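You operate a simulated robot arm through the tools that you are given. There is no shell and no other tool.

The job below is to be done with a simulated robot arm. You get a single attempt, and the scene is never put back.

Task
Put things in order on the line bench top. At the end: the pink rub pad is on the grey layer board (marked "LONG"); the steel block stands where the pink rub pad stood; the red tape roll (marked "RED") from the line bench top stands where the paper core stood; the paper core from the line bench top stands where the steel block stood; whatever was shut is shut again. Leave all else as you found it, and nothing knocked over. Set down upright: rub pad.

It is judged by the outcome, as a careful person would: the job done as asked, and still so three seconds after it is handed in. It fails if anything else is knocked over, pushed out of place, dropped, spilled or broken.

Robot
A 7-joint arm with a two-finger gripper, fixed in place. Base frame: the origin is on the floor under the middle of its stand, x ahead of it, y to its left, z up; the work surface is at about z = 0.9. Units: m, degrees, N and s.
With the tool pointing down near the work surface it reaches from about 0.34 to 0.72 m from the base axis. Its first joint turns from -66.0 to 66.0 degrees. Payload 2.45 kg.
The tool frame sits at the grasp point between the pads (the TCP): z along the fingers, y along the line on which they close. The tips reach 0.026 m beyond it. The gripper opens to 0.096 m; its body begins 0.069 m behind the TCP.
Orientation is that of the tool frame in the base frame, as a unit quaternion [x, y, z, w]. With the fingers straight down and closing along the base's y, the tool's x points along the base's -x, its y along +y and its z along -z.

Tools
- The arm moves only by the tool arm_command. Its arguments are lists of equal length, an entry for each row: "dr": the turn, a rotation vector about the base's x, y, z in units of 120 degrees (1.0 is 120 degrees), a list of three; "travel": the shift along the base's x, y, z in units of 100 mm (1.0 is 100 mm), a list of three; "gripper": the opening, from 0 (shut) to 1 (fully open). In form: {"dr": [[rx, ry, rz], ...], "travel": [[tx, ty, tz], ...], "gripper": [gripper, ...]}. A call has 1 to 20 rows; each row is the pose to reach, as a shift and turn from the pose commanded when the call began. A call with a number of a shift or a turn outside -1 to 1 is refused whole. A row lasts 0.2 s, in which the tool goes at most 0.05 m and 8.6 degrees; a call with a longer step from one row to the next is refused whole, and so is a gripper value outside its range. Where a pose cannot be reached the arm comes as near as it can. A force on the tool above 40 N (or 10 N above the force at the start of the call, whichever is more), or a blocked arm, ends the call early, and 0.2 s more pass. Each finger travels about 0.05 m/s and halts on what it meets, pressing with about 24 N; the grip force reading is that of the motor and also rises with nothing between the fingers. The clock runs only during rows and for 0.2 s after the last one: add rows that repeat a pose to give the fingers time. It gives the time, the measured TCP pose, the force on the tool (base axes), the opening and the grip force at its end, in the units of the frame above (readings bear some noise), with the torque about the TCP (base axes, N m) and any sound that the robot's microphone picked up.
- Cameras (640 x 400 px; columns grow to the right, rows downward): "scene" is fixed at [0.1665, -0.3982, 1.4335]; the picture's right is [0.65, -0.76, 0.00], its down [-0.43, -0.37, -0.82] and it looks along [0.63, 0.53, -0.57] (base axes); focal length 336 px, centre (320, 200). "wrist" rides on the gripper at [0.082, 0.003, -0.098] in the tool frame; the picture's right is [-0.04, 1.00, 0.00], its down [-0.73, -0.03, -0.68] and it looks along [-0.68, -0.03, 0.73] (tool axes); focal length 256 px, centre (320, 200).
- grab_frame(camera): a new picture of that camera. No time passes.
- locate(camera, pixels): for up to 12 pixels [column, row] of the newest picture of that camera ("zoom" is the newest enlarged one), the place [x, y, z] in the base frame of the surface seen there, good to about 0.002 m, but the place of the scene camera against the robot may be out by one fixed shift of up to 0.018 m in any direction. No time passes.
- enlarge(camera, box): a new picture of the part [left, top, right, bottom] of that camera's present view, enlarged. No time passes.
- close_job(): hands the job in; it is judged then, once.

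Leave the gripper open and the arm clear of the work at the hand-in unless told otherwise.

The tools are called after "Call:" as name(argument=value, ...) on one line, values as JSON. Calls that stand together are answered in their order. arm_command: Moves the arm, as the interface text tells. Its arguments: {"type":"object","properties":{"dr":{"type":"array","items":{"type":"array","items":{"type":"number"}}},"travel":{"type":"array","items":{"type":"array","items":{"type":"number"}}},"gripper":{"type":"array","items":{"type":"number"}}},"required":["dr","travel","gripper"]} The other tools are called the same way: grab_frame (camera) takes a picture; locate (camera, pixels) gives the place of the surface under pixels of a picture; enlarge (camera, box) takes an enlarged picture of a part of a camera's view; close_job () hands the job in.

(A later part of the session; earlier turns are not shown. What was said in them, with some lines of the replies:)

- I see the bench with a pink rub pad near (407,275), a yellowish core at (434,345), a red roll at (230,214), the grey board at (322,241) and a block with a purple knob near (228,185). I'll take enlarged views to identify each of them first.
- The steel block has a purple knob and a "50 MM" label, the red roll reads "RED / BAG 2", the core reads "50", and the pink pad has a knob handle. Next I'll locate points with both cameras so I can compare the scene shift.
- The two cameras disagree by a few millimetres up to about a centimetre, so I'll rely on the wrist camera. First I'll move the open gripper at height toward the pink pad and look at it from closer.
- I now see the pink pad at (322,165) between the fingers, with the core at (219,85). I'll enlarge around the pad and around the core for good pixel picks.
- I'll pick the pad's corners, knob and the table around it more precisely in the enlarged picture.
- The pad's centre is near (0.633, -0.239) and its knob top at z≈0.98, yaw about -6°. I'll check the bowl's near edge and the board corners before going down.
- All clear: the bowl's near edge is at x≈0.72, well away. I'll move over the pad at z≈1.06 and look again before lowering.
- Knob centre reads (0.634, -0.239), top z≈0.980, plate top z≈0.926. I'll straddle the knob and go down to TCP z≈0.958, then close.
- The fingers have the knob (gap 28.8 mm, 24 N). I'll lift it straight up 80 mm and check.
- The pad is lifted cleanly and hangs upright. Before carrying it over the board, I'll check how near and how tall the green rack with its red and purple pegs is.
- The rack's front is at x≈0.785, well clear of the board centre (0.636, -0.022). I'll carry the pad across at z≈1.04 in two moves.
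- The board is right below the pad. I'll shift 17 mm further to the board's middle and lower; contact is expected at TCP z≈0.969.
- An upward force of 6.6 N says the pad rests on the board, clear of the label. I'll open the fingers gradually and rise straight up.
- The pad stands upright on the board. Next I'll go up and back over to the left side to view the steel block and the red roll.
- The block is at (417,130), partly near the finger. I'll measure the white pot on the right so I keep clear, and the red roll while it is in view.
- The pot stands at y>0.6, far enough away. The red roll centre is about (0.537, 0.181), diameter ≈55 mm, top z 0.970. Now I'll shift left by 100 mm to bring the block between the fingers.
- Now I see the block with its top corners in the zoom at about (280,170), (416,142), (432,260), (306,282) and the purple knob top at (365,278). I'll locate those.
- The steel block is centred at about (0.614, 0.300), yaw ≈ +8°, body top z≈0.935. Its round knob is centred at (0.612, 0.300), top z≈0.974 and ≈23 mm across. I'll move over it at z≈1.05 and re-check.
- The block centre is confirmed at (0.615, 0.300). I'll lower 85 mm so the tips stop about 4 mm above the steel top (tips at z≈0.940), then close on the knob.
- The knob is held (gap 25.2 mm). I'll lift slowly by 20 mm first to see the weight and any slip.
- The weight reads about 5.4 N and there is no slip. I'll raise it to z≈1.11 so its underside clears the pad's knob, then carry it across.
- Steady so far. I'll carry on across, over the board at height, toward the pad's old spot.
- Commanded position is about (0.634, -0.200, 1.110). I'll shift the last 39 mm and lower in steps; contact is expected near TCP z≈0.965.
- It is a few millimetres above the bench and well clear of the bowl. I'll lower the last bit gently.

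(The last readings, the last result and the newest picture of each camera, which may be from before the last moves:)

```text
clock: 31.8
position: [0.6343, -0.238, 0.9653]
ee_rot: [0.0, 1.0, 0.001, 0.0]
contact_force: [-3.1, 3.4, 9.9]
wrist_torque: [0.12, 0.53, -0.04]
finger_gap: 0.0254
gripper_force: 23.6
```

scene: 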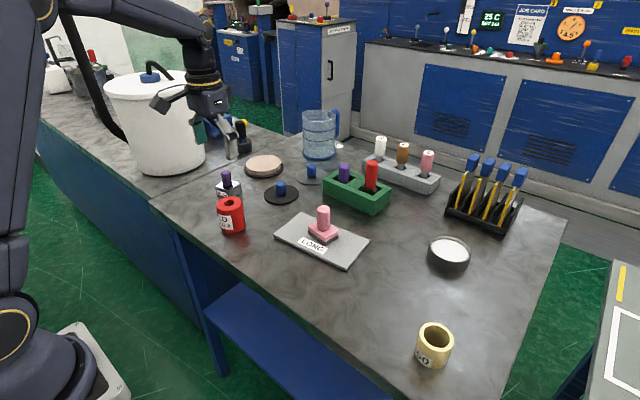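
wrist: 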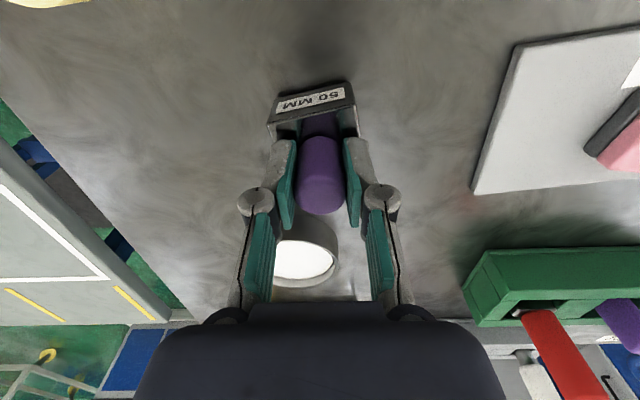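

The force flipped to +9.9 N, so the block stands on the bench. I'll ease up 1 mm, open, and rise.

Call:
arm_command(dr=[[0, 0, 0], [0, 0, 0], [0, 0, 0], [0, 0, 0], [0, 0, 0], [0, 0, 0], [0, 0, 0]], travel=[[0, 0, 0.008], [0, 0, 0.008], [0, 0, 0.008], [0, 0, 0.008], [0, 0, 0.008], [0, 0, 0.008], [0, 0, 0.008]], gripper=[0.0, 0.3, 0.45, 0.6, 0.8, 1, 1])

Call:
arm_command(dr=[[0, 0, 0], [0, 0, 0], [0, 0, 0], [0, 0, 0]], travel=[[0, 0, 0.2], [0, 0, 0.5], [0, 0, 0.8], [0, 0, 1.0]], gripper=[1, 1, 1, 1])

Call:
grab_frame(camera="wrist")

Call:
enlarge(camera="wrist", box=[270, 40, 370, 150])

```text
clock: 33.4
position: [0.6348, -0.2391, 0.9652]
ee_rot: [0.0, 1.0, 0.0, 0.0]
contact_force: [0.0, 0.0, -0.2]
wrist_torque: [-0.02, -0.01, 0.02]
finger_gap: 0.0958
gripper_force: 0.0
```

```text
clock: 34.4
position: [0.6339, -0.2392, 1.0668]
ee_rot: [0.0, 1.0, 0.001, 0.001]
contact_force: [0.5, 0.4, 0.0]
wrist_torque: [0.03, 0.02, 0.0]
finger_gap: 0.0961
gripper_force: 0.1
```

```text
taken
```

wrist: 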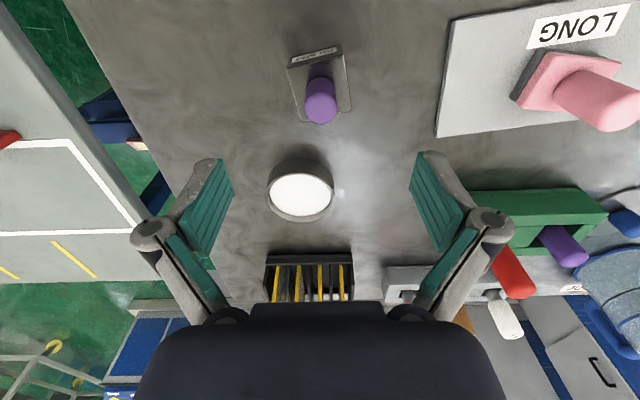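

```text
3.64 times, centred on (320, 95) of wrist
```

zoom: 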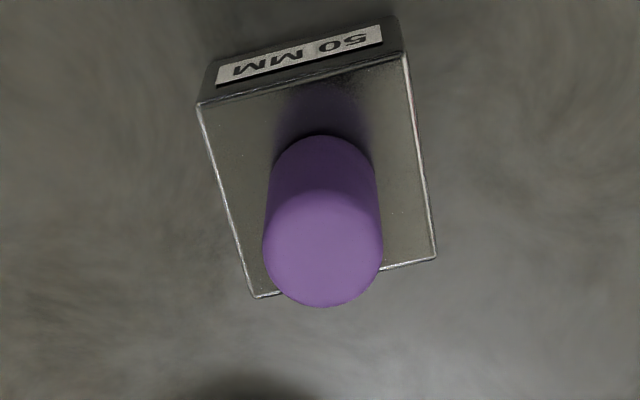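

The block stands free. I'll measure its new corners to confirm it is on the pad's former place.

Call:
locate(camera="zoom", pixels=[[203, 104], [402, 58], [432, 256], [256, 293], [322, 250], [266, 245], [380, 245], [322, 205], [322, 300]])

```text
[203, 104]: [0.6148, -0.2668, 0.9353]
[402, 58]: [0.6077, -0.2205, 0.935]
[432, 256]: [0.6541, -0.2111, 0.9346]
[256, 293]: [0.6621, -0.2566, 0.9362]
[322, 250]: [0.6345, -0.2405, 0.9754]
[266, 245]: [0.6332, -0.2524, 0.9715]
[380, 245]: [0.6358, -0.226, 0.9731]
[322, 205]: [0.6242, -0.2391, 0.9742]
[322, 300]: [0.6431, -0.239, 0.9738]
```

The block's centre is (0.635, -0.239), which matches the pad's former place. Next is the paper core: I'll go back and right to view it between the fingers.

Call:
arm_command(dr=[[0, 0, 0], [0, 0, 0], [0, 0, 0], [0, 0, 0]], travel=[[-0.25, -0.1, 0.1], [-0.5, -0.2, 0.2], [-0.75, -0.35, 0.2], [-1.0, -0.5, 0.2]], gripper=[1, 1, 1, 1])

Call:
arm_command(dr=[[0, 0, 0], [0, 0, 0], [0, 0, 0], [0, 0, 0]], travel=[[-0.25, -0.2, 0], [-0.5, -0.4, 0], [-0.64, -0.48, 0], [-0.64, -0.48, 0]], gripper=[1, 1, 1, 1])

Call:
grab_frame(camera="wrist")

Call:
enlarge(camera="wrist", box=[260, 80, 380, 200])

```text
clock: 35.4
position: [0.5344, -0.2885, 1.086]
ee_rot: [0.001, 1.0, 0.0, 0.0]
contact_force: [0.1, 0.2, -0.5]
wrist_torque: [0.04, -0.02, -0.03]
finger_gap: 0.0959
gripper_force: 0.0
```

```text
clock: 36.4
position: [0.4689, -0.3372, 1.0859]
ee_rot: [0.0, 1.0, 0.001, 0.001]
contact_force: [0.9, -1.1, 0.3]
wrist_torque: [-0.02, 0.0, -0.01]
finger_gap: 0.0961
gripper_force: 0.0
```

```text
taken
```

wrist: 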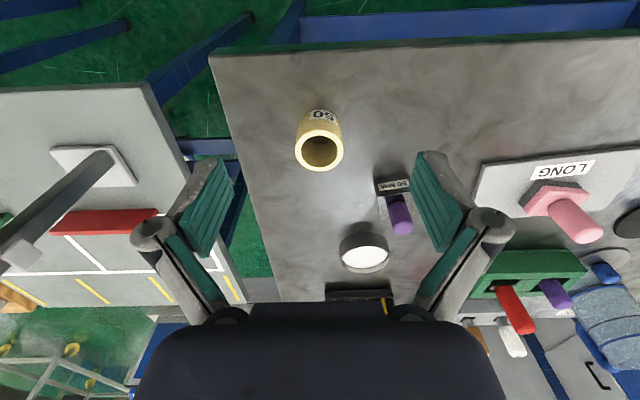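

```text
3.33 times, centred on (320, 140) of wrist
```

zoom: 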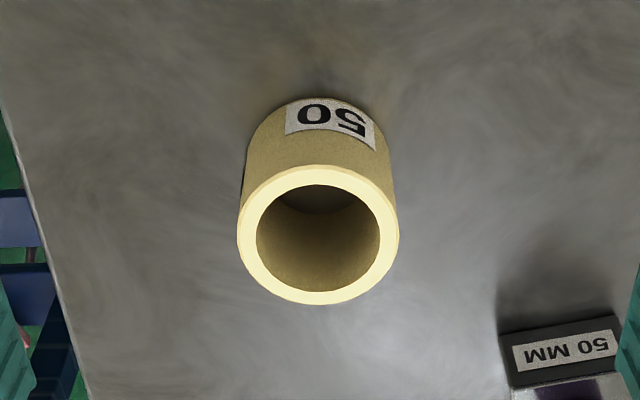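

The core is at (320,150) with its rim visible. I'll locate rim points left, right, near and far, and its foot.

Call:
locate(camera="zoom", pixels=[[243, 236], [393, 234], [318, 171], [318, 299], [250, 236], [387, 234], [318, 178], [318, 292], [318, 101], [318, 240], [248, 175], [390, 170]])

```text
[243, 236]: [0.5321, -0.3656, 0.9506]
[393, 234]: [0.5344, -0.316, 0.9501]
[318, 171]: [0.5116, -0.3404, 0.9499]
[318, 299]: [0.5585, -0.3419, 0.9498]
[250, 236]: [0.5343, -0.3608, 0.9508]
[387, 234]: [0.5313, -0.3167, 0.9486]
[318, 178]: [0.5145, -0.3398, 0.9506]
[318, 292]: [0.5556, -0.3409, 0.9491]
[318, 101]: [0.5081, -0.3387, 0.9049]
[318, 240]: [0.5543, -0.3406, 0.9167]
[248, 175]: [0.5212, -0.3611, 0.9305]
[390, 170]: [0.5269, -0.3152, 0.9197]
```

The core's centre is (0.535, -0.3405), outer diameter ≈54 mm, height 50 mm. I'll move above it first at z≈1.03 and check alignment.

Call:
arm_command(dr=[[0, 0, 0], [0, 0, 0], [0, 0, 0], [0, 0, 0]], travel=[[0.3, -0.035, 0], [0.65, -0.035, -0.1], [0.65, -0.035, -0.35], [0.65, -0.035, -0.5]], gripper=[1, 1, 1, 1])

Call:
grab_frame(camera="wrist")

Call:
enlarge(camera="wrist", box=[260, 30, 380, 150])

```text
clock: 37.4
position: [0.5347, -0.3402, 1.0342]
ee_rot: [0.0, 1.0, -0.001, 0.0]
contact_force: [-0.1, -1.2, -0.3]
wrist_torque: [0.03, 0.01, 0.0]
finger_gap: 0.096
gripper_force: 0.1
```

```text
taken
```

wrist: 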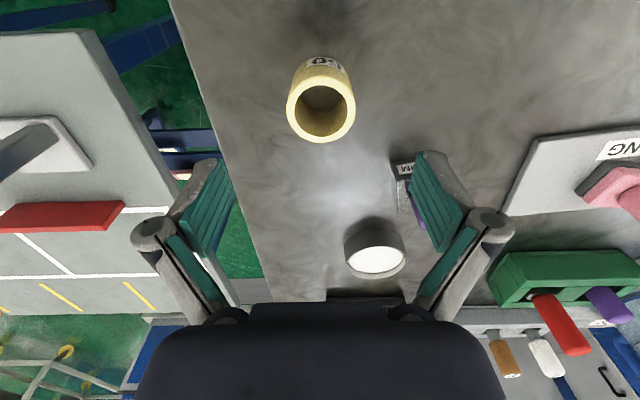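

```text
3.33 times, centred on (320, 90) of wrist
```

zoom: 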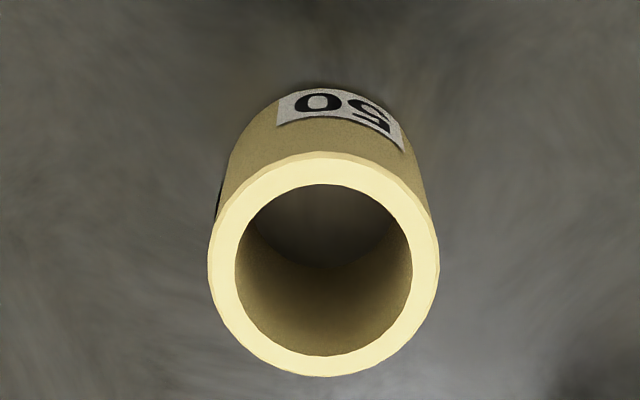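

Call:
locate(camera="zoom", pixels=[[213, 265], [433, 265], [323, 158], [323, 370], [225, 265], [424, 265], [323, 170], [323, 362], [323, 95]])

```text
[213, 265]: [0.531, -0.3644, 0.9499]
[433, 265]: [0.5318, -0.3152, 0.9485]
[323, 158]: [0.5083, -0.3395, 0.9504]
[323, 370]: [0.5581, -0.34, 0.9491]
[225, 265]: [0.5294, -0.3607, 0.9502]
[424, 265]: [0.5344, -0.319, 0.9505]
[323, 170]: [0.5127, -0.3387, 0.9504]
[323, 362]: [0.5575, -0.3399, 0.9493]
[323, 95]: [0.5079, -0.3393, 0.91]
```

The core's centre is (0.534, -0.340), aligned within about 1 mm. I'll lower 100 mm (tips to z≈0.909) and close on its outside.

Call:
arm_command(dr=[[0, 0, 0], [0, 0, 0], [0, 0, 0], [0, 0, 0], [0, 0, 0]], travel=[[-0.005, 0.005, -0.25], [-0.005, 0.005, -0.5], [-0.005, 0.005, -0.75], [-0.005, 0.005, -0.95], [-0.005, 0.005, -1.0]], gripper=[1, 1, 1, 1, 1])

Call:
arm_command(dr=[[0, 0, 0], [0, 0, 0], [0, 0, 0], [0, 0, 0], [0, 0, 0], [0, 0, 0]], travel=[[0, 0, 0], [0, 0, 0], [0, 0, 0], [0, 0, 0], [0, 0, 0], [0, 0, 0]], gripper=[0.85, 0.7, 0.6, 0.5, 0.4, 0.4])

Call:
grab_frame(camera="wrist")

```text
clock: 38.6
position: [0.534, -0.3403, 0.9351]
ee_rot: [0.0, 1.0, 0.0, 0.0]
contact_force: [-0.1, 0.5, -1.2]
wrist_torque: [-0.03, -0.02, 0.0]
finger_gap: 0.0962
gripper_force: 0.1
```

```text
clock: 40.0
position: [0.5342, -0.3398, 0.9364]
ee_rot: [0.0, 1.0, 0.0, 0.0]
contact_force: [0.4, -0.2, 0.5]
wrist_torque: [0.03, 0.0, 0.0]
finger_gap: 0.0511
gripper_force: 23.6
```

```text
taken
```

wrist: 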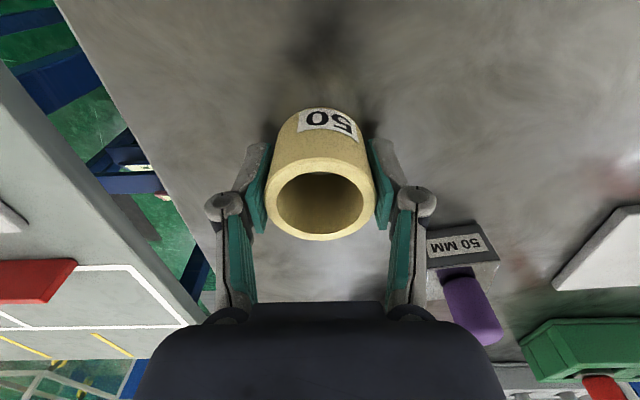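

The core is held (gap 51.1 mm). I'll lift 20 mm and check, then on up to a travelling height.

Call:
arm_command(dr=[[0, 0, 0], [0, 0, 0], [0, 0, 0], [0, 0, 0]], travel=[[0, 0, 0.1], [0, 0, 0.2], [0, 0, 0.2], [0, 0, 0.2]], gripper=[0.4, 0.4, 0.4, 0.4])

Call:
grab_frame(camera="wrist")

Call:
enlarge(camera="scene", box=[360, 240, 520, 380])

```text
clock: 41.0
position: [0.5352, -0.3404, 0.9555]
ee_rot: [0.001, 1.0, 0.0, 0.0]
contact_force: [-0.3, 0.0, -0.1]
wrist_torque: [0.06, 0.01, -0.01]
finger_gap: 0.0509
gripper_force: 23.8
```

```text
taken
```

wrist: 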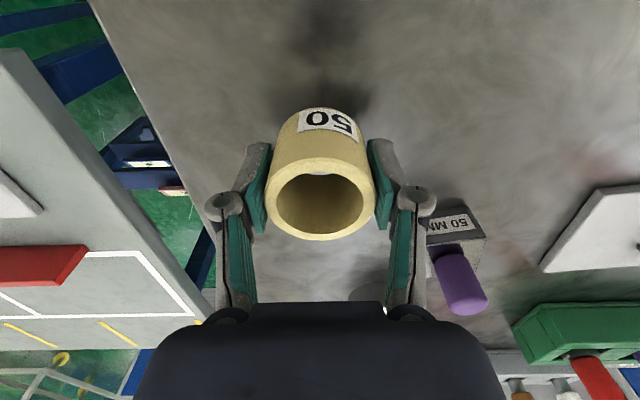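

```text
2.86 times, centred on (440, 310) of scene
```

zoom: 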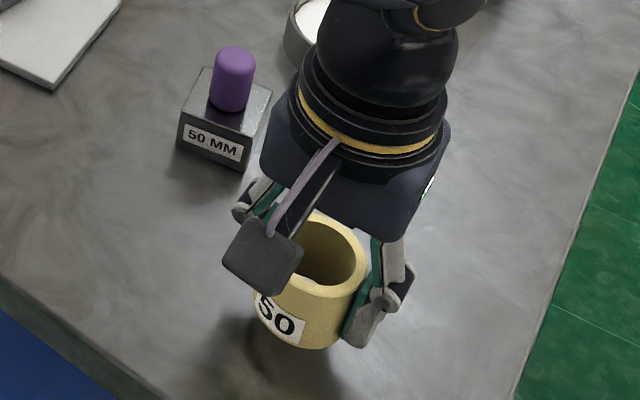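

Lifted upright without slipping. I'll raise it to z≈1.075 and carry it left across the bench.

Call:
arm_command(dr=[[0, 0, 0], [0, 0, 0], [0, 0, 0], [0, 0, 0], [0, 0, 0]], travel=[[0, 0, 0.2], [0, 0, 0.4], [0, 0, 0.6], [0, 0, 0.8], [0, 0, 1.0]], gripper=[0.4, 0.4, 0.4, 0.4, 0.4])

Call:
arm_command(dr=[[0, 0, 0], [0, 0, 0], [0, 0, 0], [0, 0, 0]], travel=[[0, 0.25, 0.1], [0, 0.5, 0.2], [0, 0.75, 0.25], [0, 1.0, 0.25]], gripper=[0.4, 0.4, 0.4, 0.4])

Call:
arm_command(dr=[[0, 0, 0], [0, 0, 0], [0, 0, 0], [0, 0, 0]], travel=[[0, 0.25, 0], [0, 0.5, 0], [0, 0.75, 0], [0, 1.0, 0]], gripper=[0.4, 0.4, 0.4, 0.4])

Call:
arm_command(dr=[[0, 0, 0], [0, 0, 0], [0, 0, 0], [0, 0, 0]], travel=[[0, 0.25, 0], [0, 0.5, 0], [0, 0.75, 0], [0, 1.0, 0]], gripper=[0.4, 0.4, 0.4, 0.4])

Call:
grab_frame(camera="wrist")

```text
clock: 42.2
position: [0.535, -0.341, 1.0567]
ee_rot: [0.0, 1.0, 0.0, 0.0]
contact_force: [0.2, -0.2, -0.5]
wrist_torque: [-0.02, -0.01, 0.0]
finger_gap: 0.0509
gripper_force: 24.4
```

```text
clock: 43.2
position: [0.5356, -0.2401, 1.0806]
ee_rot: [0.001, 1.0, 0.0, 0.001]
contact_force: [0.6, -0.2, -0.3]
wrist_torque: [0.01, 0.01, 0.02]
finger_gap: 0.0514
gripper_force: 23.9
```

```text
clock: 44.2
position: [0.5341, -0.1399, 1.0814]
ee_rot: [0.001, 1.0, 0.001, -0.001]
contact_force: [-0.4, 0.2, -1.4]
wrist_torque: [-0.01, -0.03, -0.02]
finger_gap: 0.0509
gripper_force: 24.1
```

```text
clock: 45.2
position: [0.5346, -0.0391, 1.0808]
ee_rot: [0.0, 1.0, 0.0, 0.0]
contact_force: [0.6, -0.5, -0.4]
wrist_torque: [-0.01, 0.0, -0.03]
finger_gap: 0.0511
gripper_force: 24.0
```

```text
taken
```

wrist: 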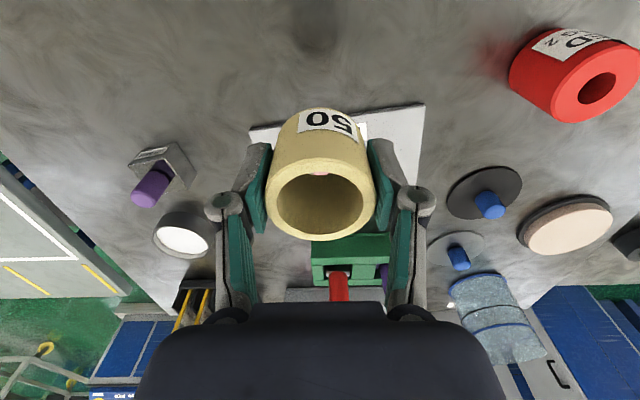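

All steady. I continue left, drifting forward to x≈0.615 so the path passes between the red roll and the discs at height.

Call:
arm_command(dr=[[0, 0, 0], [0, 0, 0], [0, 0, 0], [0, 0, 0]], travel=[[0.1, 0.25, 0], [0.2, 0.5, 0], [0.3, 0.75, 0], [0.4, 1.0, 0]], gripper=[0.4, 0.4, 0.4, 0.4])

Call:
arm_command(dr=[[0, 0, 0], [0, 0, 0], [0, 0, 0], [0, 0, 0]], travel=[[0.1, 0.25, 0], [0.2, 0.5, 0], [0.3, 0.75, 0], [0.4, 1.0, 0]], gripper=[0.4, 0.4, 0.4, 0.4])

Call:
arm_command(dr=[[0, 0, 0], [0, 0, 0], [0, 0, 0], [0, 0, 0]], travel=[[0, 0.25, 0], [0, 0.5, 0], [0, 0.75, 0], [0, 1.0, 0]], gripper=[0.4, 0.4, 0.4, 0.4])

Call:
arm_command(dr=[[0, 0, 0], [0, 0, 0], [0, 0, 0], [0, 0, 0]], travel=[[0.008, 0.2, 0], [0.008, 0.403, 0], [0.008, 0.403, 0], [0.008, 0.403, 0]], gripper=[0.4, 0.4, 0.4, 0.4])

Call:
grab_frame(camera="wrist")

Call:
grab_frame(camera="scene")

```text
clock: 46.2
position: [0.5748, 0.061, 1.08]
ee_rot: [0.0, 1.0, 0.001, 0.0]
contact_force: [0.2, 0.0, -1.5]
wrist_torque: [0.02, -0.02, 0.03]
finger_gap: 0.051
gripper_force: 23.7
```

```text
clock: 47.2
position: [0.615, 0.1611, 1.0796]
ee_rot: [0.0, 1.0, 0.0, -0.001]
contact_force: [0.0, 0.3, -1.2]
wrist_torque: [-0.04, -0.02, 0.01]
finger_gap: 0.0509
gripper_force: 24.7
```

```text
clock: 48.2
position: [0.615, 0.2593, 1.0793]
ee_rot: [0.0, 1.0, 0.0, 0.001]
contact_force: [0.3, -0.5, -1.2]
wrist_torque: [-0.01, -0.02, -0.04]
finger_gap: 0.0512
gripper_force: 23.4
```

```text
clock: 49.2
position: [0.6161, 0.3001, 1.0799]
ee_rot: [0.0, 1.0, -0.001, 0.0]
contact_force: [0.3, -0.5, -1.1]
wrist_torque: [-0.02, -0.01, 0.0]
finger_gap: 0.0511
gripper_force: 24.1
```

```text
taken
```

wrist: 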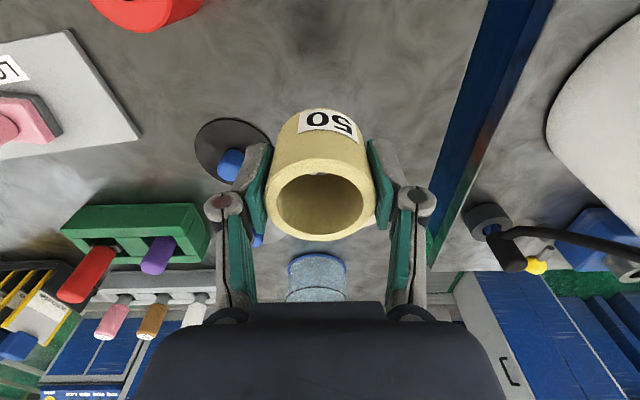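

```text
taken
```

scene: 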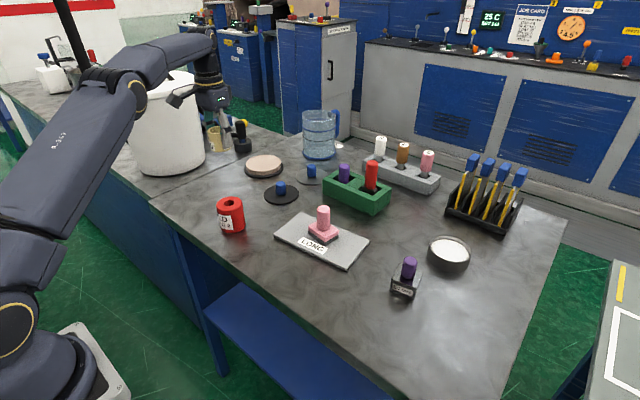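

The core hangs over the block's old spot (0.615, 0.300). I'll lower it by 100 mm, then 40 mm, then gently to contact near TCP z≈0.935.

Call:
arm_command(dr=[[0, 0, 0], [0, 0, 0], [0, 0, 0], [0, 0, 0], [0, 0, 0]], travel=[[0, 0, -0.25], [0, 0, -0.5], [0, 0, -0.75], [0, 0, -1.0], [0, 0, -1.0]], gripper=[0.4, 0.4, 0.4, 0.4, 0.4])

Call:
arm_command(dr=[[0, 0, 0], [0, 0, 0], [0, 0, 0], [0, 0, 0]], travel=[[0, 0, -0.15], [0, 0, -0.3], [0, 0, -0.4], [0, 0, -0.4]], gripper=[0.4, 0.4, 0.4, 0.4])

Call:
arm_command(dr=[[0, 0, 0], [0, 0, 0], [0, 0, 0]], travel=[[0, 0, -0.03], [0, 0, -0.045], [0, 0, -0.05]], gripper=[0.4, 0.4, 0.4])

Call:
grab_frame(camera="wrist")

Call:
enlarge(camera="scene", box=[170, 130, 290, 230])

```text
clock: 50.4
position: [0.6142, 0.3012, 0.9796]
ee_rot: [0.0, 1.0, 0.0, 0.0]
contact_force: [-0.2, -0.5, -0.3]
wrist_torque: [0.04, -0.02, -0.04]
finger_gap: 0.0511
gripper_force: 24.4
```

```text
clock: 51.4
position: [0.615, 0.3001, 0.9404]
ee_rot: [0.0, 1.0, 0.0, -0.001]
contact_force: [0.7, 0.7, -1.5]
wrist_torque: [-0.02, 0.0, 0.03]
finger_gap: 0.0511
gripper_force: 23.9
```

```text
clock: 52.2
position: [0.6152, 0.3015, 0.9357]
ee_rot: [-0.001, 1.0, 0.001, 0.0]
contact_force: [-0.7, -0.5, 2.9]
wrist_torque: [-0.03, -0.04, 0.0]
finger_gap: 0.0512
gripper_force: 24.0
```

```text
taken
```

wrist: 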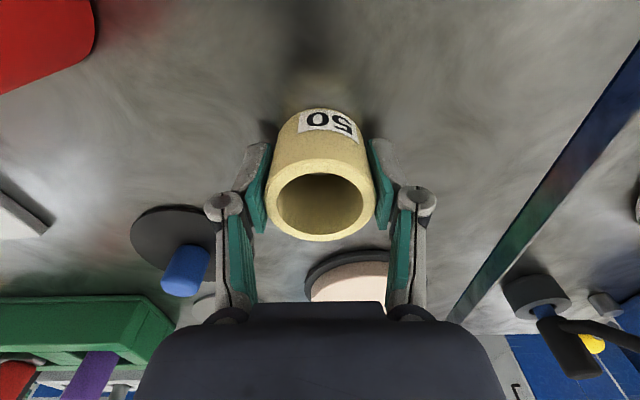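

```text
4.00 times, centred on (230, 180) of scene
```

zoom: 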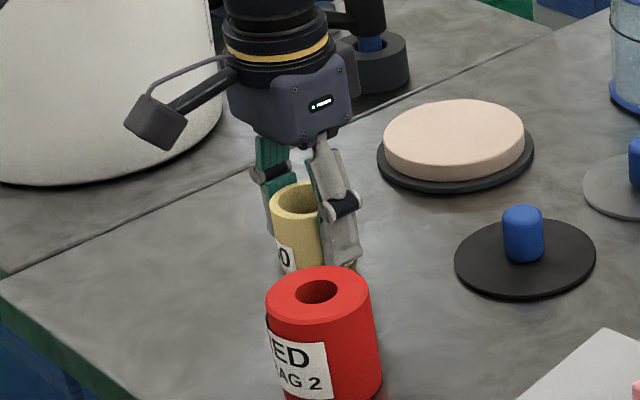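

A contact force of about +3 N says the core stands on the bench. I'll open slowly and rise.

Call:
arm_command(dr=[[0, 0, 0], [0, 0, 0], [0, 0, 0], [0, 0, 0], [0, 0, 0], [0, 0, 0]], travel=[[0, 0, 0], [0, 0, 0], [0, 0, 0], [0, 0, 0], [0, 0, 0], [0, 0, 0]], gripper=[0.55, 0.65, 0.75, 0.9, 1, 1])

Call:
arm_command(dr=[[0, 0, 0], [0, 0, 0], [0, 0, 0], [0, 0, 0]], travel=[[0, 0, 0.2], [0, 0, 0.5], [0, 0, 0.8], [0, 0, 1.0]], gripper=[1, 1, 1, 1])

Call:
grab_frame(camera="wrist")

Call:
enlarge(camera="wrist", box=[260, 30, 380, 150])

```text
clock: 53.6
position: [0.6154, 0.3003, 0.9355]
ee_rot: [0.0, 1.0, -0.001, 0.0]
contact_force: [-0.2, -0.7, 0.2]
wrist_torque: [0.01, 0.02, 0.02]
finger_gap: 0.0958
gripper_force: 0.0
```

```text
clock: 54.6
position: [0.6165, 0.301, 1.0355]
ee_rot: [-0.001, 1.0, 0.0, 0.0]
contact_force: [-0.2, -0.6, 0.8]
wrist_torque: [-0.01, 0.01, 0.01]
finger_gap: 0.0961
gripper_force: 0.0
```

```text
taken
```

wrist: 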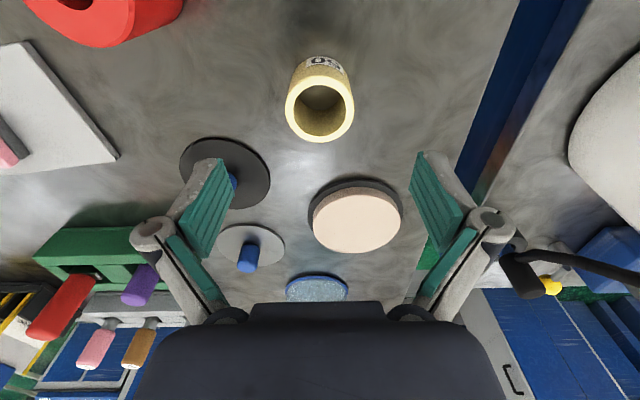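

```text
3.33 times, centred on (320, 90) of wrist
```

zoom: 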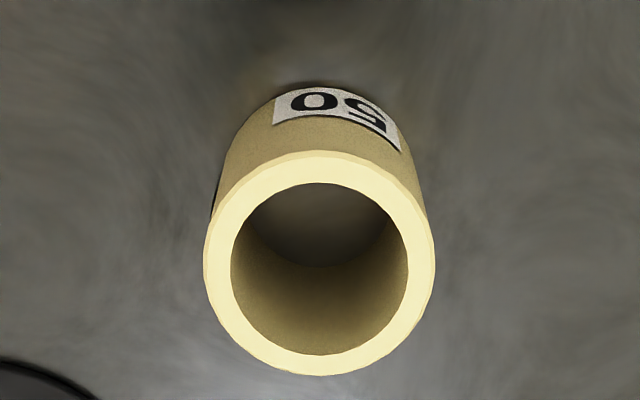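

The core stands upright. I'll check its location, then move back and right at height to view the red roll.

Call:
locate(camera="zoom", pixels=[[210, 265], [430, 265], [320, 157], [320, 370]])

Call:
arm_command(dr=[[0, 0, 0], [0, 0, 0], [0, 0, 0], [0, 0, 0], [0, 0, 0]], travel=[[0, 0, 0.3], [-0.2, -0.2, 0.5], [-0.45, -0.4, 0.55], [-0.7, -0.6, 0.55], [-0.9, -0.8, 0.55]], gripper=[1, 1, 1, 1, 1])

Call:
arm_command(dr=[[0, 0, 0], [0, 0, 0], [0, 0, 0]], travel=[[-0.25, -0.2, 0], [-0.5, -0.4, 0], [-0.5, -0.4, 0]], gripper=[1, 1, 1])

Call:
grab_frame(camera="wrist")

Call:
enlarge(camera="wrist", box=[260, 80, 380, 200])

```text
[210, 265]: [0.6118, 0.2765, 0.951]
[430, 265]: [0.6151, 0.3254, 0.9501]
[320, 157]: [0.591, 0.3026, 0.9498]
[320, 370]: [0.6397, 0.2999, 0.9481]
```

```text
clock: 55.8
position: [0.5249, 0.2202, 1.0893]
ee_rot: [0.001, 1.0, 0.0, 0.0]
contact_force: [-0.1, 0.6, 0.4]
wrist_torque: [0.05, 0.02, -0.01]
finger_gap: 0.0959
gripper_force: 0.0
```

```text
clock: 56.6
position: [0.4765, 0.1804, 1.09]
ee_rot: [0.0, 1.0, 0.0, 0.0]
contact_force: [0.1, 0.0, 0.3]
wrist_torque: [-0.01, -0.01, -0.01]
finger_gap: 0.0961
gripper_force: 0.0
```

```text
taken
```

wrist: 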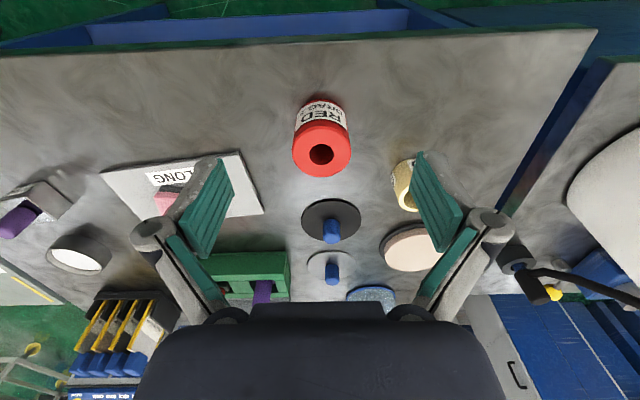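

```text
3.33 times, centred on (320, 140) of wrist
```

zoom: 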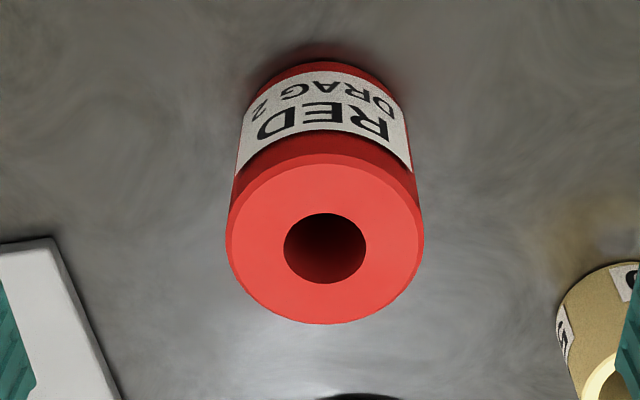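

The core's centre reads (0.615, 0.301), as wanted. The roll reads "RED DRAG 2". I'll locate its top rim.

Call:
locate(camera="zoom", pixels=[[234, 240], [416, 240], [324, 166], [324, 318], [324, 70], [285, 248], [365, 248], [324, 215], [324, 280]])

```text
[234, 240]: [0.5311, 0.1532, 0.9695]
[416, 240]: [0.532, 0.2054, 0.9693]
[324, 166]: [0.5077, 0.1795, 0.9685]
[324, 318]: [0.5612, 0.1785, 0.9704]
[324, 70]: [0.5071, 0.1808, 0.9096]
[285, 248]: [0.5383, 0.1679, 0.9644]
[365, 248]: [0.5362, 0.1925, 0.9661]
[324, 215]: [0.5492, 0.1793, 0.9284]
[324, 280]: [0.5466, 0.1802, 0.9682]
```

The roll's centre is (0.5345, 0.1795), diameter ≈57 mm, top z≈0.970. I'll move above it at z≈1.04 and re-check.

Call:
arm_command(dr=[[0, 0, 0], [0, 0, 0], [0, 0, 0], [0, 0, 0]], travel=[[0.3, -0.008, 0], [0.593, -0.008, -0.1], [0.593, -0.008, -0.35], [0.593, -0.008, -0.5]], gripper=[1, 1, 1, 1])

Call:
grab_frame(camera="wrist")

Call:
enlarge(camera="wrist", box=[260, 30, 380, 150])

```text
clock: 57.6
position: [0.5356, 0.1801, 1.0415]
ee_rot: [0.0, 1.0, 0.0, 0.0]
contact_force: [0.1, -0.8, 0.9]
wrist_torque: [0.0, -0.03, -0.03]
finger_gap: 0.096
gripper_force: 0.1
```

```text
taken
```

wrist: 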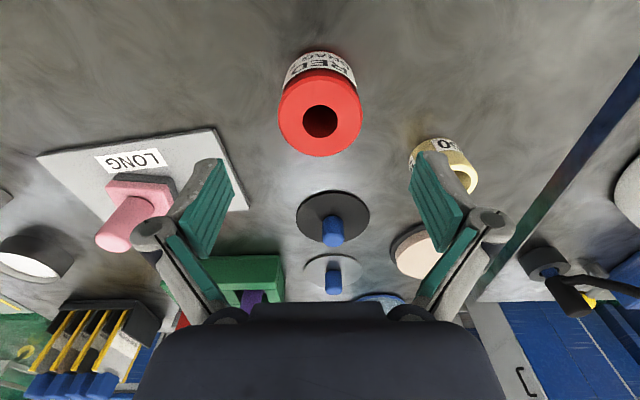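

```text
3.33 times, centred on (320, 90) of wrist
```

zoom: 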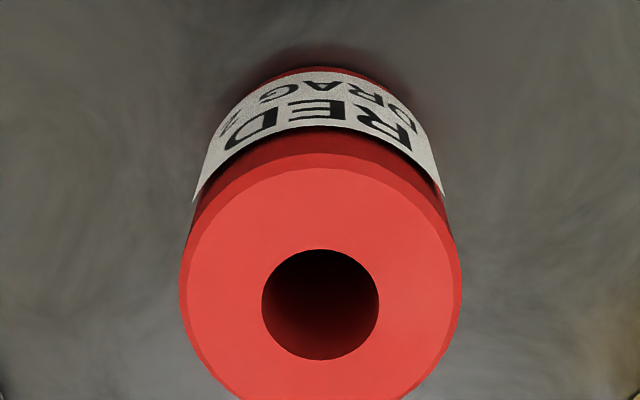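

Call:
locate(camera="wrist", pixels=[[281, 110], [359, 110], [319, 80], [319, 155], [303, 121], [336, 121], [319, 104], [319, 137]])

```text
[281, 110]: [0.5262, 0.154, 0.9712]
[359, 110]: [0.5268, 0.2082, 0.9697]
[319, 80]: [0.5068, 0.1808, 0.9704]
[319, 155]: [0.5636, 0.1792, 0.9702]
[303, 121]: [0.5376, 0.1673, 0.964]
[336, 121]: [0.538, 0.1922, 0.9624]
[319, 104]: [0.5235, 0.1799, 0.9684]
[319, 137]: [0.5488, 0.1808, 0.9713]
```

The centre is (0.5355, 0.1805). I'll descend 100 mm with a 1 mm correction and close on its outside.

Call:
arm_command(dr=[[0, 0, 0], [0, 0, 0], [0, 0, 0], [0, 0, 0], [0, 0, 0]], travel=[[0.01, 0.01, -0.25], [0.01, 0.01, -0.5], [0.01, 0.01, -0.75], [0.01, 0.01, -0.95], [0.01, 0.01, -1.0]], gripper=[1, 1, 1, 1, 1])

Call:
arm_command(dr=[[0, 0, 0], [0, 0, 0], [0, 0, 0], [0, 0, 0], [0, 0, 0], [0, 0, 0]], travel=[[0, 0, 0], [0, 0, 0], [0, 0, 0], [0, 0, 0], [0, 0, 0], [0, 0, 0]], gripper=[0.85, 0.7, 0.6, 0.5, 0.4, 0.4])

Call:
grab_frame(camera="wrist")

```text
clock: 58.8
position: [0.5361, 0.1809, 0.9403]
ee_rot: [0.0, 1.0, 0.0, 0.0]
contact_force: [0.7, 0.5, 0.4]
wrist_torque: [0.04, 0.0, 0.01]
finger_gap: 0.096
gripper_force: 0.1
```

```text
clock: 60.2
position: [0.5359, 0.1807, 0.9411]
ee_rot: [0.0, 1.0, 0.001, 0.0]
contact_force: [-1.5, -4.9, 4.9]
wrist_torque: [-0.41, 0.06, 0.03]
finger_gap: 0.0596
gripper_force: 23.6
```

```text
taken
```

wrist: 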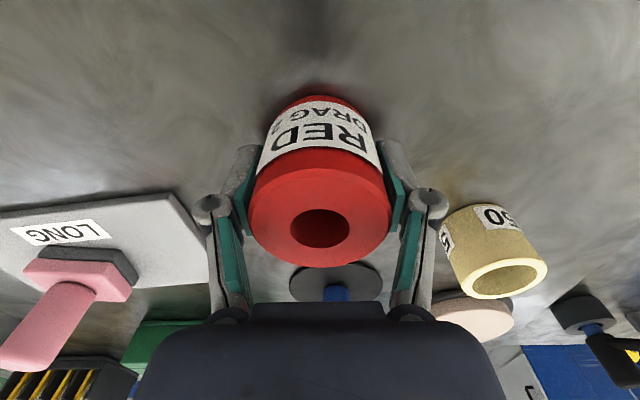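

The roll is held (gap 59.6 mm). I'll lift 20 mm and check for slip.

Call:
arm_command(dr=[[0, 0, 0], [0, 0, 0], [0, 0, 0], [0, 0, 0]], travel=[[0, 0, 0.05], [0, 0, 0.12], [0, 0, 0.2], [0, 0, 0.2]], gripper=[0.4, 0.4, 0.4, 0.4])

Call:
grab_frame(camera="wrist")

Call:
enlarge(camera="scene", box=[170, 130, 330, 260])

```text
clock: 61.2
position: [0.5365, 0.1799, 0.9611]
ee_rot: [0.0, 1.0, 0.0, 0.0]
contact_force: [-0.4, -0.6, -1.8]
wrist_torque: [0.02, 0.0, 0.0]
finger_gap: 0.0594
gripper_force: 24.2
```

```text
taken
```

wrist: 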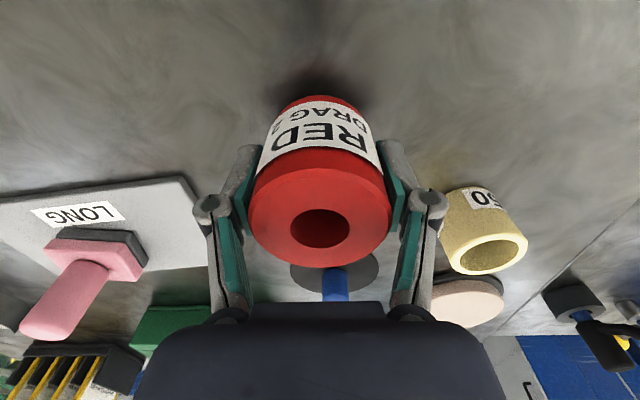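

```text
3.08 times, centred on (250, 195) of scene
```

zoom: 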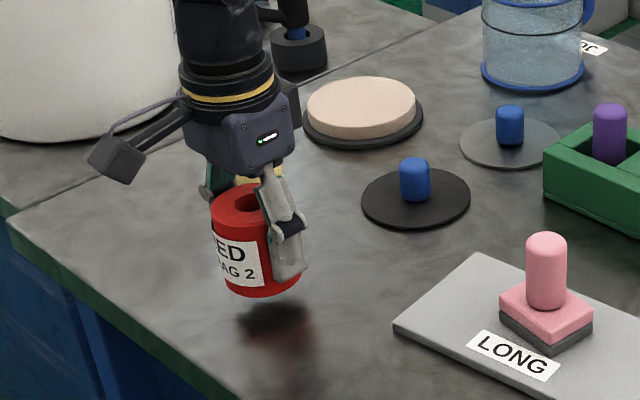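

Lifted cleanly. I'll raise to about z 1.08 and carry it right along x≈0.535 to where the core stood.

Call:
arm_command(dr=[[0, 0, 0], [0, 0, 0], [0, 0, 0], [0, 0, 0], [0, 0, 0]], travel=[[0, 0, 0.2], [0, 0, 0.4], [0, 0, 0.6], [0, 0, 0.8], [0, 0, 1.0]], gripper=[0.4, 0.4, 0.4, 0.4, 0.4])

Call:
arm_command(dr=[[0, 0, 0], [0, 0, 0], [0, 0, 0], [0, 0, 0], [0, 0, 0]], travel=[[0, -0.2, 0.1], [0, -0.4, 0.2], [0, -0.6, 0.2], [0, -0.8, 0.2], [0, -1.0, 0.2]], gripper=[0.4, 0.4, 0.4, 0.4, 0.4])

Call:
arm_command(dr=[[0, 0, 0], [0, 0, 0], [0, 0, 0], [0, 0, 0], [0, 0, 0]], travel=[[0, -0.2, 0], [0, -0.4, 0], [0, -0.6, 0], [0, -0.8, 0], [0, -1.0, 0]], gripper=[0.4, 0.4, 0.4, 0.4, 0.4])

Call:
arm_command(dr=[[0, 0, 0], [0, 0, 0], [0, 0, 0], [0, 0, 0], [0, 0, 0]], travel=[[0, -0.2, 0], [0, -0.4, 0], [0, -0.6, 0], [0, -0.8, 0], [0, -1.0, 0]], gripper=[0.4, 0.4, 0.4, 0.4, 0.4])

Call:
grab_frame(camera="wrist")

```text
clock: 62.4
position: [0.5352, 0.1813, 1.0612]
ee_rot: [0.0, 1.0, 0.0, -0.002]
contact_force: [0.3, 1.0, -2.5]
wrist_torque: [-0.05, 0.0, -0.02]
finger_gap: 0.0595
gripper_force: 23.8
```

```text
clock: 63.6
position: [0.5354, 0.081, 1.0799]
ee_rot: [0.0, 1.0, 0.0, -0.001]
contact_force: [-0.5, 0.2, -2.6]
wrist_torque: [0.02, -0.01, 0.0]
finger_gap: 0.0596
gripper_force: 24.1
```

```text
clock: 64.8
position: [0.5353, -0.0182, 1.0807]
ee_rot: [0.0, 1.0, 0.0, 0.001]
contact_force: [-0.1, -0.6, -2.6]
wrist_torque: [0.01, 0.0, 0.01]
finger_gap: 0.0596
gripper_force: 23.9
```

```text
clock: 66.0
position: [0.5358, -0.1205, 1.0798]
ee_rot: [0.001, 1.0, 0.0, 0.0]
contact_force: [0.1, -0.4, -2.1]
wrist_torque: [0.01, 0.02, -0.01]
finger_gap: 0.0597
gripper_force: 23.7
```

```text
taken
```

wrist: 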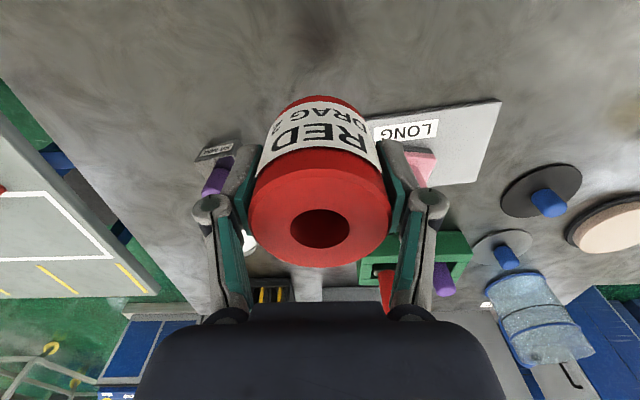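

Still held steady at y≈-0.12. Continuing 220 mm further right to (0.534, -0.340).

Call:
arm_command(dr=[[0, 0, 0], [0, 0, 0], [0, 0, 0], [0, 0, 0], [0, 0, 0]], travel=[[0, -0.2, 0], [0, -0.4, 0], [0, -0.6, 0], [0, -0.8, 0], [0, -1.0, 0]], gripper=[0.4, 0.4, 0.4, 0.4, 0.4])

Call:
arm_command(dr=[[0, 0, 0], [0, 0, 0], [0, 0, 0], [0, 0, 0], [0, 0, 0]], travel=[[0, -0.2, 0], [0, -0.4, 0], [0, -0.6, 0], [0, -0.8, 0], [0, -1.0, 0]], gripper=[0.4, 0.4, 0.4, 0.4, 0.4])

Call:
arm_command(dr=[[0, 0, 0], [0, 0, 0], [0, 0, 0], [0, 0, 0], [0, 0, 0], [0, 0, 0]], travel=[[-0.012, -0.2, 0], [-0.012, -0.2, 0], [-0.012, -0.2, -0.25], [-0.012, -0.2, -0.5], [-0.012, -0.2, -0.75], [-0.012, -0.2, -0.95]], gripper=[0.4, 0.4, 0.4, 0.4, 0.4, 0.4])

Call:
grab_frame(camera="wrist")

Call:
enlarge(camera="scene", box=[360, 220, 520, 380])

```text
clock: 67.2
position: [0.5348, -0.2192, 1.0793]
ee_rot: [0.0, 1.0, 0.001, -0.001]
contact_force: [1.1, -0.9, -1.7]
wrist_torque: [0.01, 0.02, -0.03]
finger_gap: 0.0594
gripper_force: 24.9
```

```text
clock: 68.4
position: [0.5353, -0.3201, 1.0799]
ee_rot: [-0.001, 1.0, 0.0, 0.0]
contact_force: [0.1, -0.1, -2.5]
wrist_torque: [0.02, 0.05, 0.01]
finger_gap: 0.0596
gripper_force: 24.1
```

```text
clock: 69.8
position: [0.5345, -0.3403, 0.9843]
ee_rot: [0.0, 1.0, 0.0, 0.0]
contact_force: [0.6, -0.5, -2.7]
wrist_torque: [0.02, -0.01, -0.01]
finger_gap: 0.0595
gripper_force: 24.2
```

```text
taken
```

wrist: 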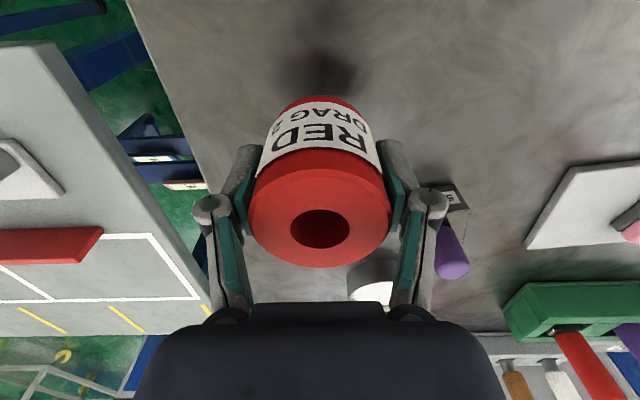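

```text
2.50 times, centred on (440, 300) of scene
```

zoom: 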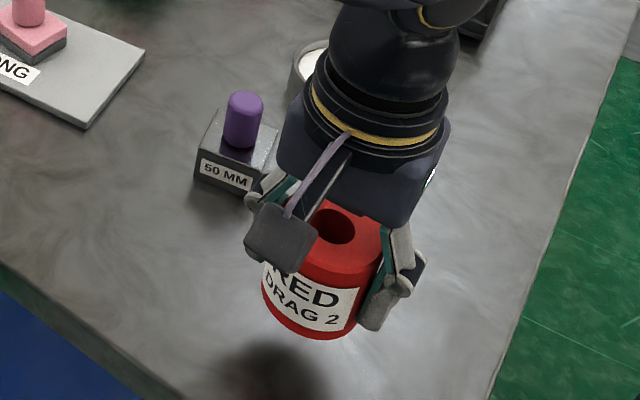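

It hangs over the core's old spot, clear of the block. I'll lower 40 mm, then gently to contact near TCP z≈0.940.

Call:
arm_command(dr=[[0, 0, 0], [0, 0, 0], [0, 0, 0], [0, 0, 0]], travel=[[0, 0, -0.15], [0, 0, -0.3], [0, 0, -0.4], [0, 0, -0.4]], gripper=[0.4, 0.4, 0.4, 0.4])

Call:
arm_command(dr=[[0, 0, 0], [0, 0, 0], [0, 0, 0]], travel=[[0, 0, -0.03], [0, 0, -0.045], [0, 0, -0.053]], gripper=[0.4, 0.4, 0.4])

```text
clock: 70.8
position: [0.5339, -0.3392, 0.9466]
ee_rot: [0.0, 1.0, 0.0, 0.0]
contact_force: [0.8, 1.0, -2.0]
wrist_torque: [0.02, 0.01, -0.02]
finger_gap: 0.0593
gripper_force: 24.0
```

```text
clock: 71.6
position: [0.5347, -0.3389, 0.941]
ee_rot: [0.0, 1.0, 0.0, 0.0]
contact_force: [-2.9, 3.2, 4.6]
wrist_torque: [-0.09, 0.04, -0.01]
finger_gap: 0.0597
gripper_force: 24.3
```

Contact reads +4.6 N, so the roll stands on the bench. I'll open slowly and rise straight up.

Call:
arm_command(dr=[[0, 0, 0], [0, 0, 0], [0, 0, 0], [0, 0, 0], [0, 0, 0], [0, 0, 0]], travel=[[0, 0, 0.004], [0, 0, 0.004], [0, 0, 0.004], [0, 0, 0.004], [0, 0, 0.004], [0, 0, 0.004]], gripper=[0.63, 0.7, 0.8, 0.9, 1, 1])

Call:
arm_command(dr=[[0, 0, 0], [0, 0, 0], [0, 0, 0], [0, 0, 0]], travel=[[0, 0, 0.2], [0, 0, 0.5], [0, 0, 0.8], [0, 0, 1.0]], gripper=[1, 1, 1, 1])

Call:
grab_frame(camera="wrist")

Call:
grab_frame(camera="scene")

```text
clock: 73.0
position: [0.5336, -0.3403, 0.9409]
ee_rot: [-0.001, 1.0, 0.001, 0.001]
contact_force: [-0.3, -0.3, 0.8]
wrist_torque: [0.0, 0.0, -0.03]
finger_gap: 0.0958
gripper_force: 0.1
```

```text
clock: 74.0
position: [0.5342, -0.3388, 1.0411]
ee_rot: [0.0, 1.0, 0.0, 0.0]
contact_force: [0.0, 0.1, 0.8]
wrist_torque: [-0.02, 0.01, -0.01]
finger_gap: 0.0958
gripper_force: 0.1
```

```text
taken
```

wrist: 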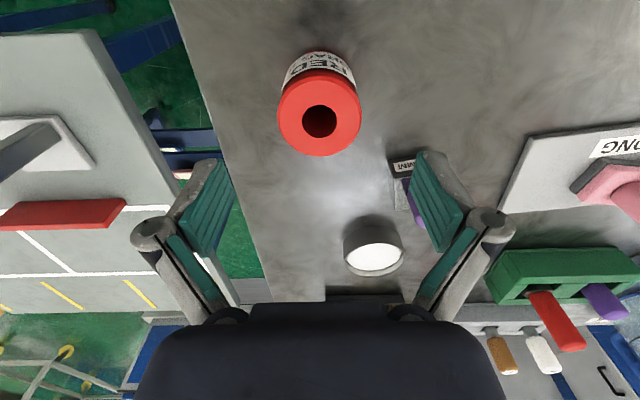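

```text
taken
```

scene: 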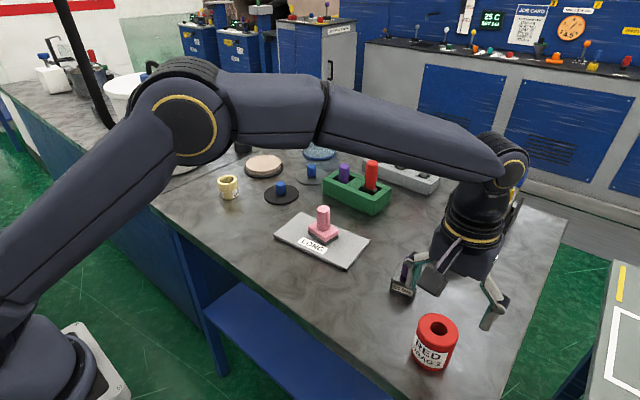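

The red roll stands where the core stood. I'll check its centre, then raise the arm and return to a clear pose to inspect everything.

Call:
locate(camera="wrist", pixels=[[281, 110], [359, 110], [319, 80], [319, 155], [319, 104], [319, 137]])

Call:
arm_command(dr=[[0, 0, 0], [0, 0, 0], [0, 0, 0], [0, 0, 0], [0, 0, 0]], travel=[[0, 0, 0.3], [0, 0, 0.6], [-0.2, 0.3, 0.9], [-0.5, 0.6, 1.0], [-0.7, 0.95, 1.0]], gripper=[1, 1, 1, 1, 1])

Call:
arm_command(dr=[[0, 0, 0], [0, 0, 0], [0, 0, 0], [0, 0, 0], [0, 0, 0]], travel=[[0, 0.3, 0.1], [0, 0.6, 0.2], [0, 0.9, 0.2], [0, 1.0, 0.2], [0, 1.0, 0.2]], gripper=[1, 1, 1, 1, 1])

Call:
arm_command(dr=[[0, 0, 0], [0, 0, 0], [0, 0, 0], [0, 0, 0]], travel=[[-0.1, 0.25, 0], [-0.2, 0.5, 0], [-0.3, 0.75, 0], [-0.3, 0.75, 0]], gripper=[1, 1, 1, 1])

Call:
grab_frame(camera="scene")

Call:
grab_frame(camera="wrist")

```text
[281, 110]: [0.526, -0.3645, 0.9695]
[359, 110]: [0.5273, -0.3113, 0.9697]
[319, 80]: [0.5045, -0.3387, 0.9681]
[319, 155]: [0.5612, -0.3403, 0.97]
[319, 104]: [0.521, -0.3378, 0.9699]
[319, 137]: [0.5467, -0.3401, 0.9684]
```

```text
clock: 75.2
position: [0.464, -0.2456, 1.1393]
ee_rot: [0.001, 1.0, 0.0, 0.0]
contact_force: [-0.3, -0.2, 0.4]
wrist_torque: [0.0, -0.02, 0.0]
finger_gap: 0.096
gripper_force: 0.1
```

```text
clock: 76.4
position: [0.4641, -0.1426, 1.1601]
ee_rot: [0.0, 1.0, -0.001, 0.0]
contact_force: [0.3, -0.2, 0.1]
wrist_torque: [-0.01, -0.01, 0.0]
finger_gap: 0.0958
gripper_force: 0.0
```

```text
clock: 77.4
position: [0.4331, -0.0691, 1.1607]
ee_rot: [-0.001, 1.0, 0.001, 0.0]
contact_force: [0.3, -0.2, 0.6]
wrist_torque: [0.01, 0.01, -0.02]
finger_gap: 0.0962
gripper_force: 0.0
```

```text
taken
```

scene: 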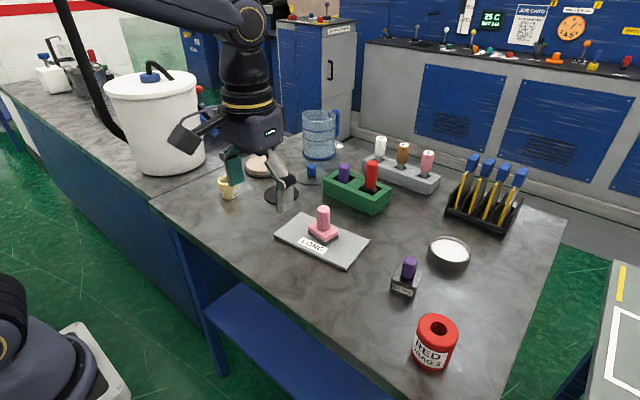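

```text
taken
```

wrist: 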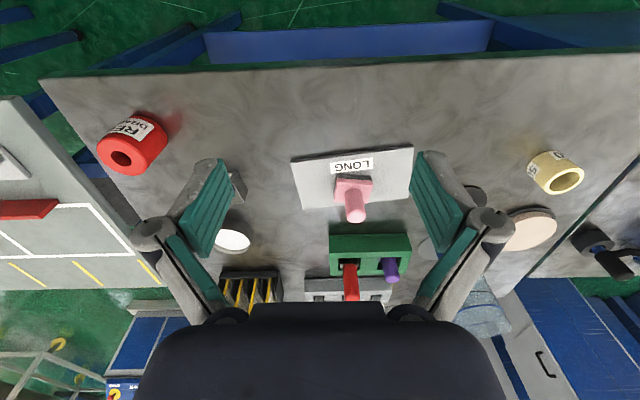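

Everything checks out. The pad stands upright on the "LONG" board at (323,225), the steel block at (405,278) on the pad's old spot, the red roll at (435,342) where the core was, and the core at (229,187) where the block was. The board, discs, bowl and racks are unmoved, and nothing shut was opened. The gripper is open and clear, so I'm handing in.

Call:
close_job()

```text
The job is handed in.
```

The job is handed in, and all four items are where you asked:

- **Pink rub pad:** it stands upright at the middle of the grey "LONG" board, clear of the label.
- **Steel block:** it stands where the rub pad stood. It keeps its own slight turn, about 14° off the pad's old angle.
- **Paper core:** it stands where the steel block stood.
- **Red tape roll ("RED"):** it stands where the paper core stood.

By the wrist camera, the block, core and roll are within about 2 mm of the spots they were meant for. Nothing was knocked over or dropped, and in the last pictures everything else looked unmoved. I opened nothing, so there was nothing to shut again. The gripper is open and the arm is clear of the work.
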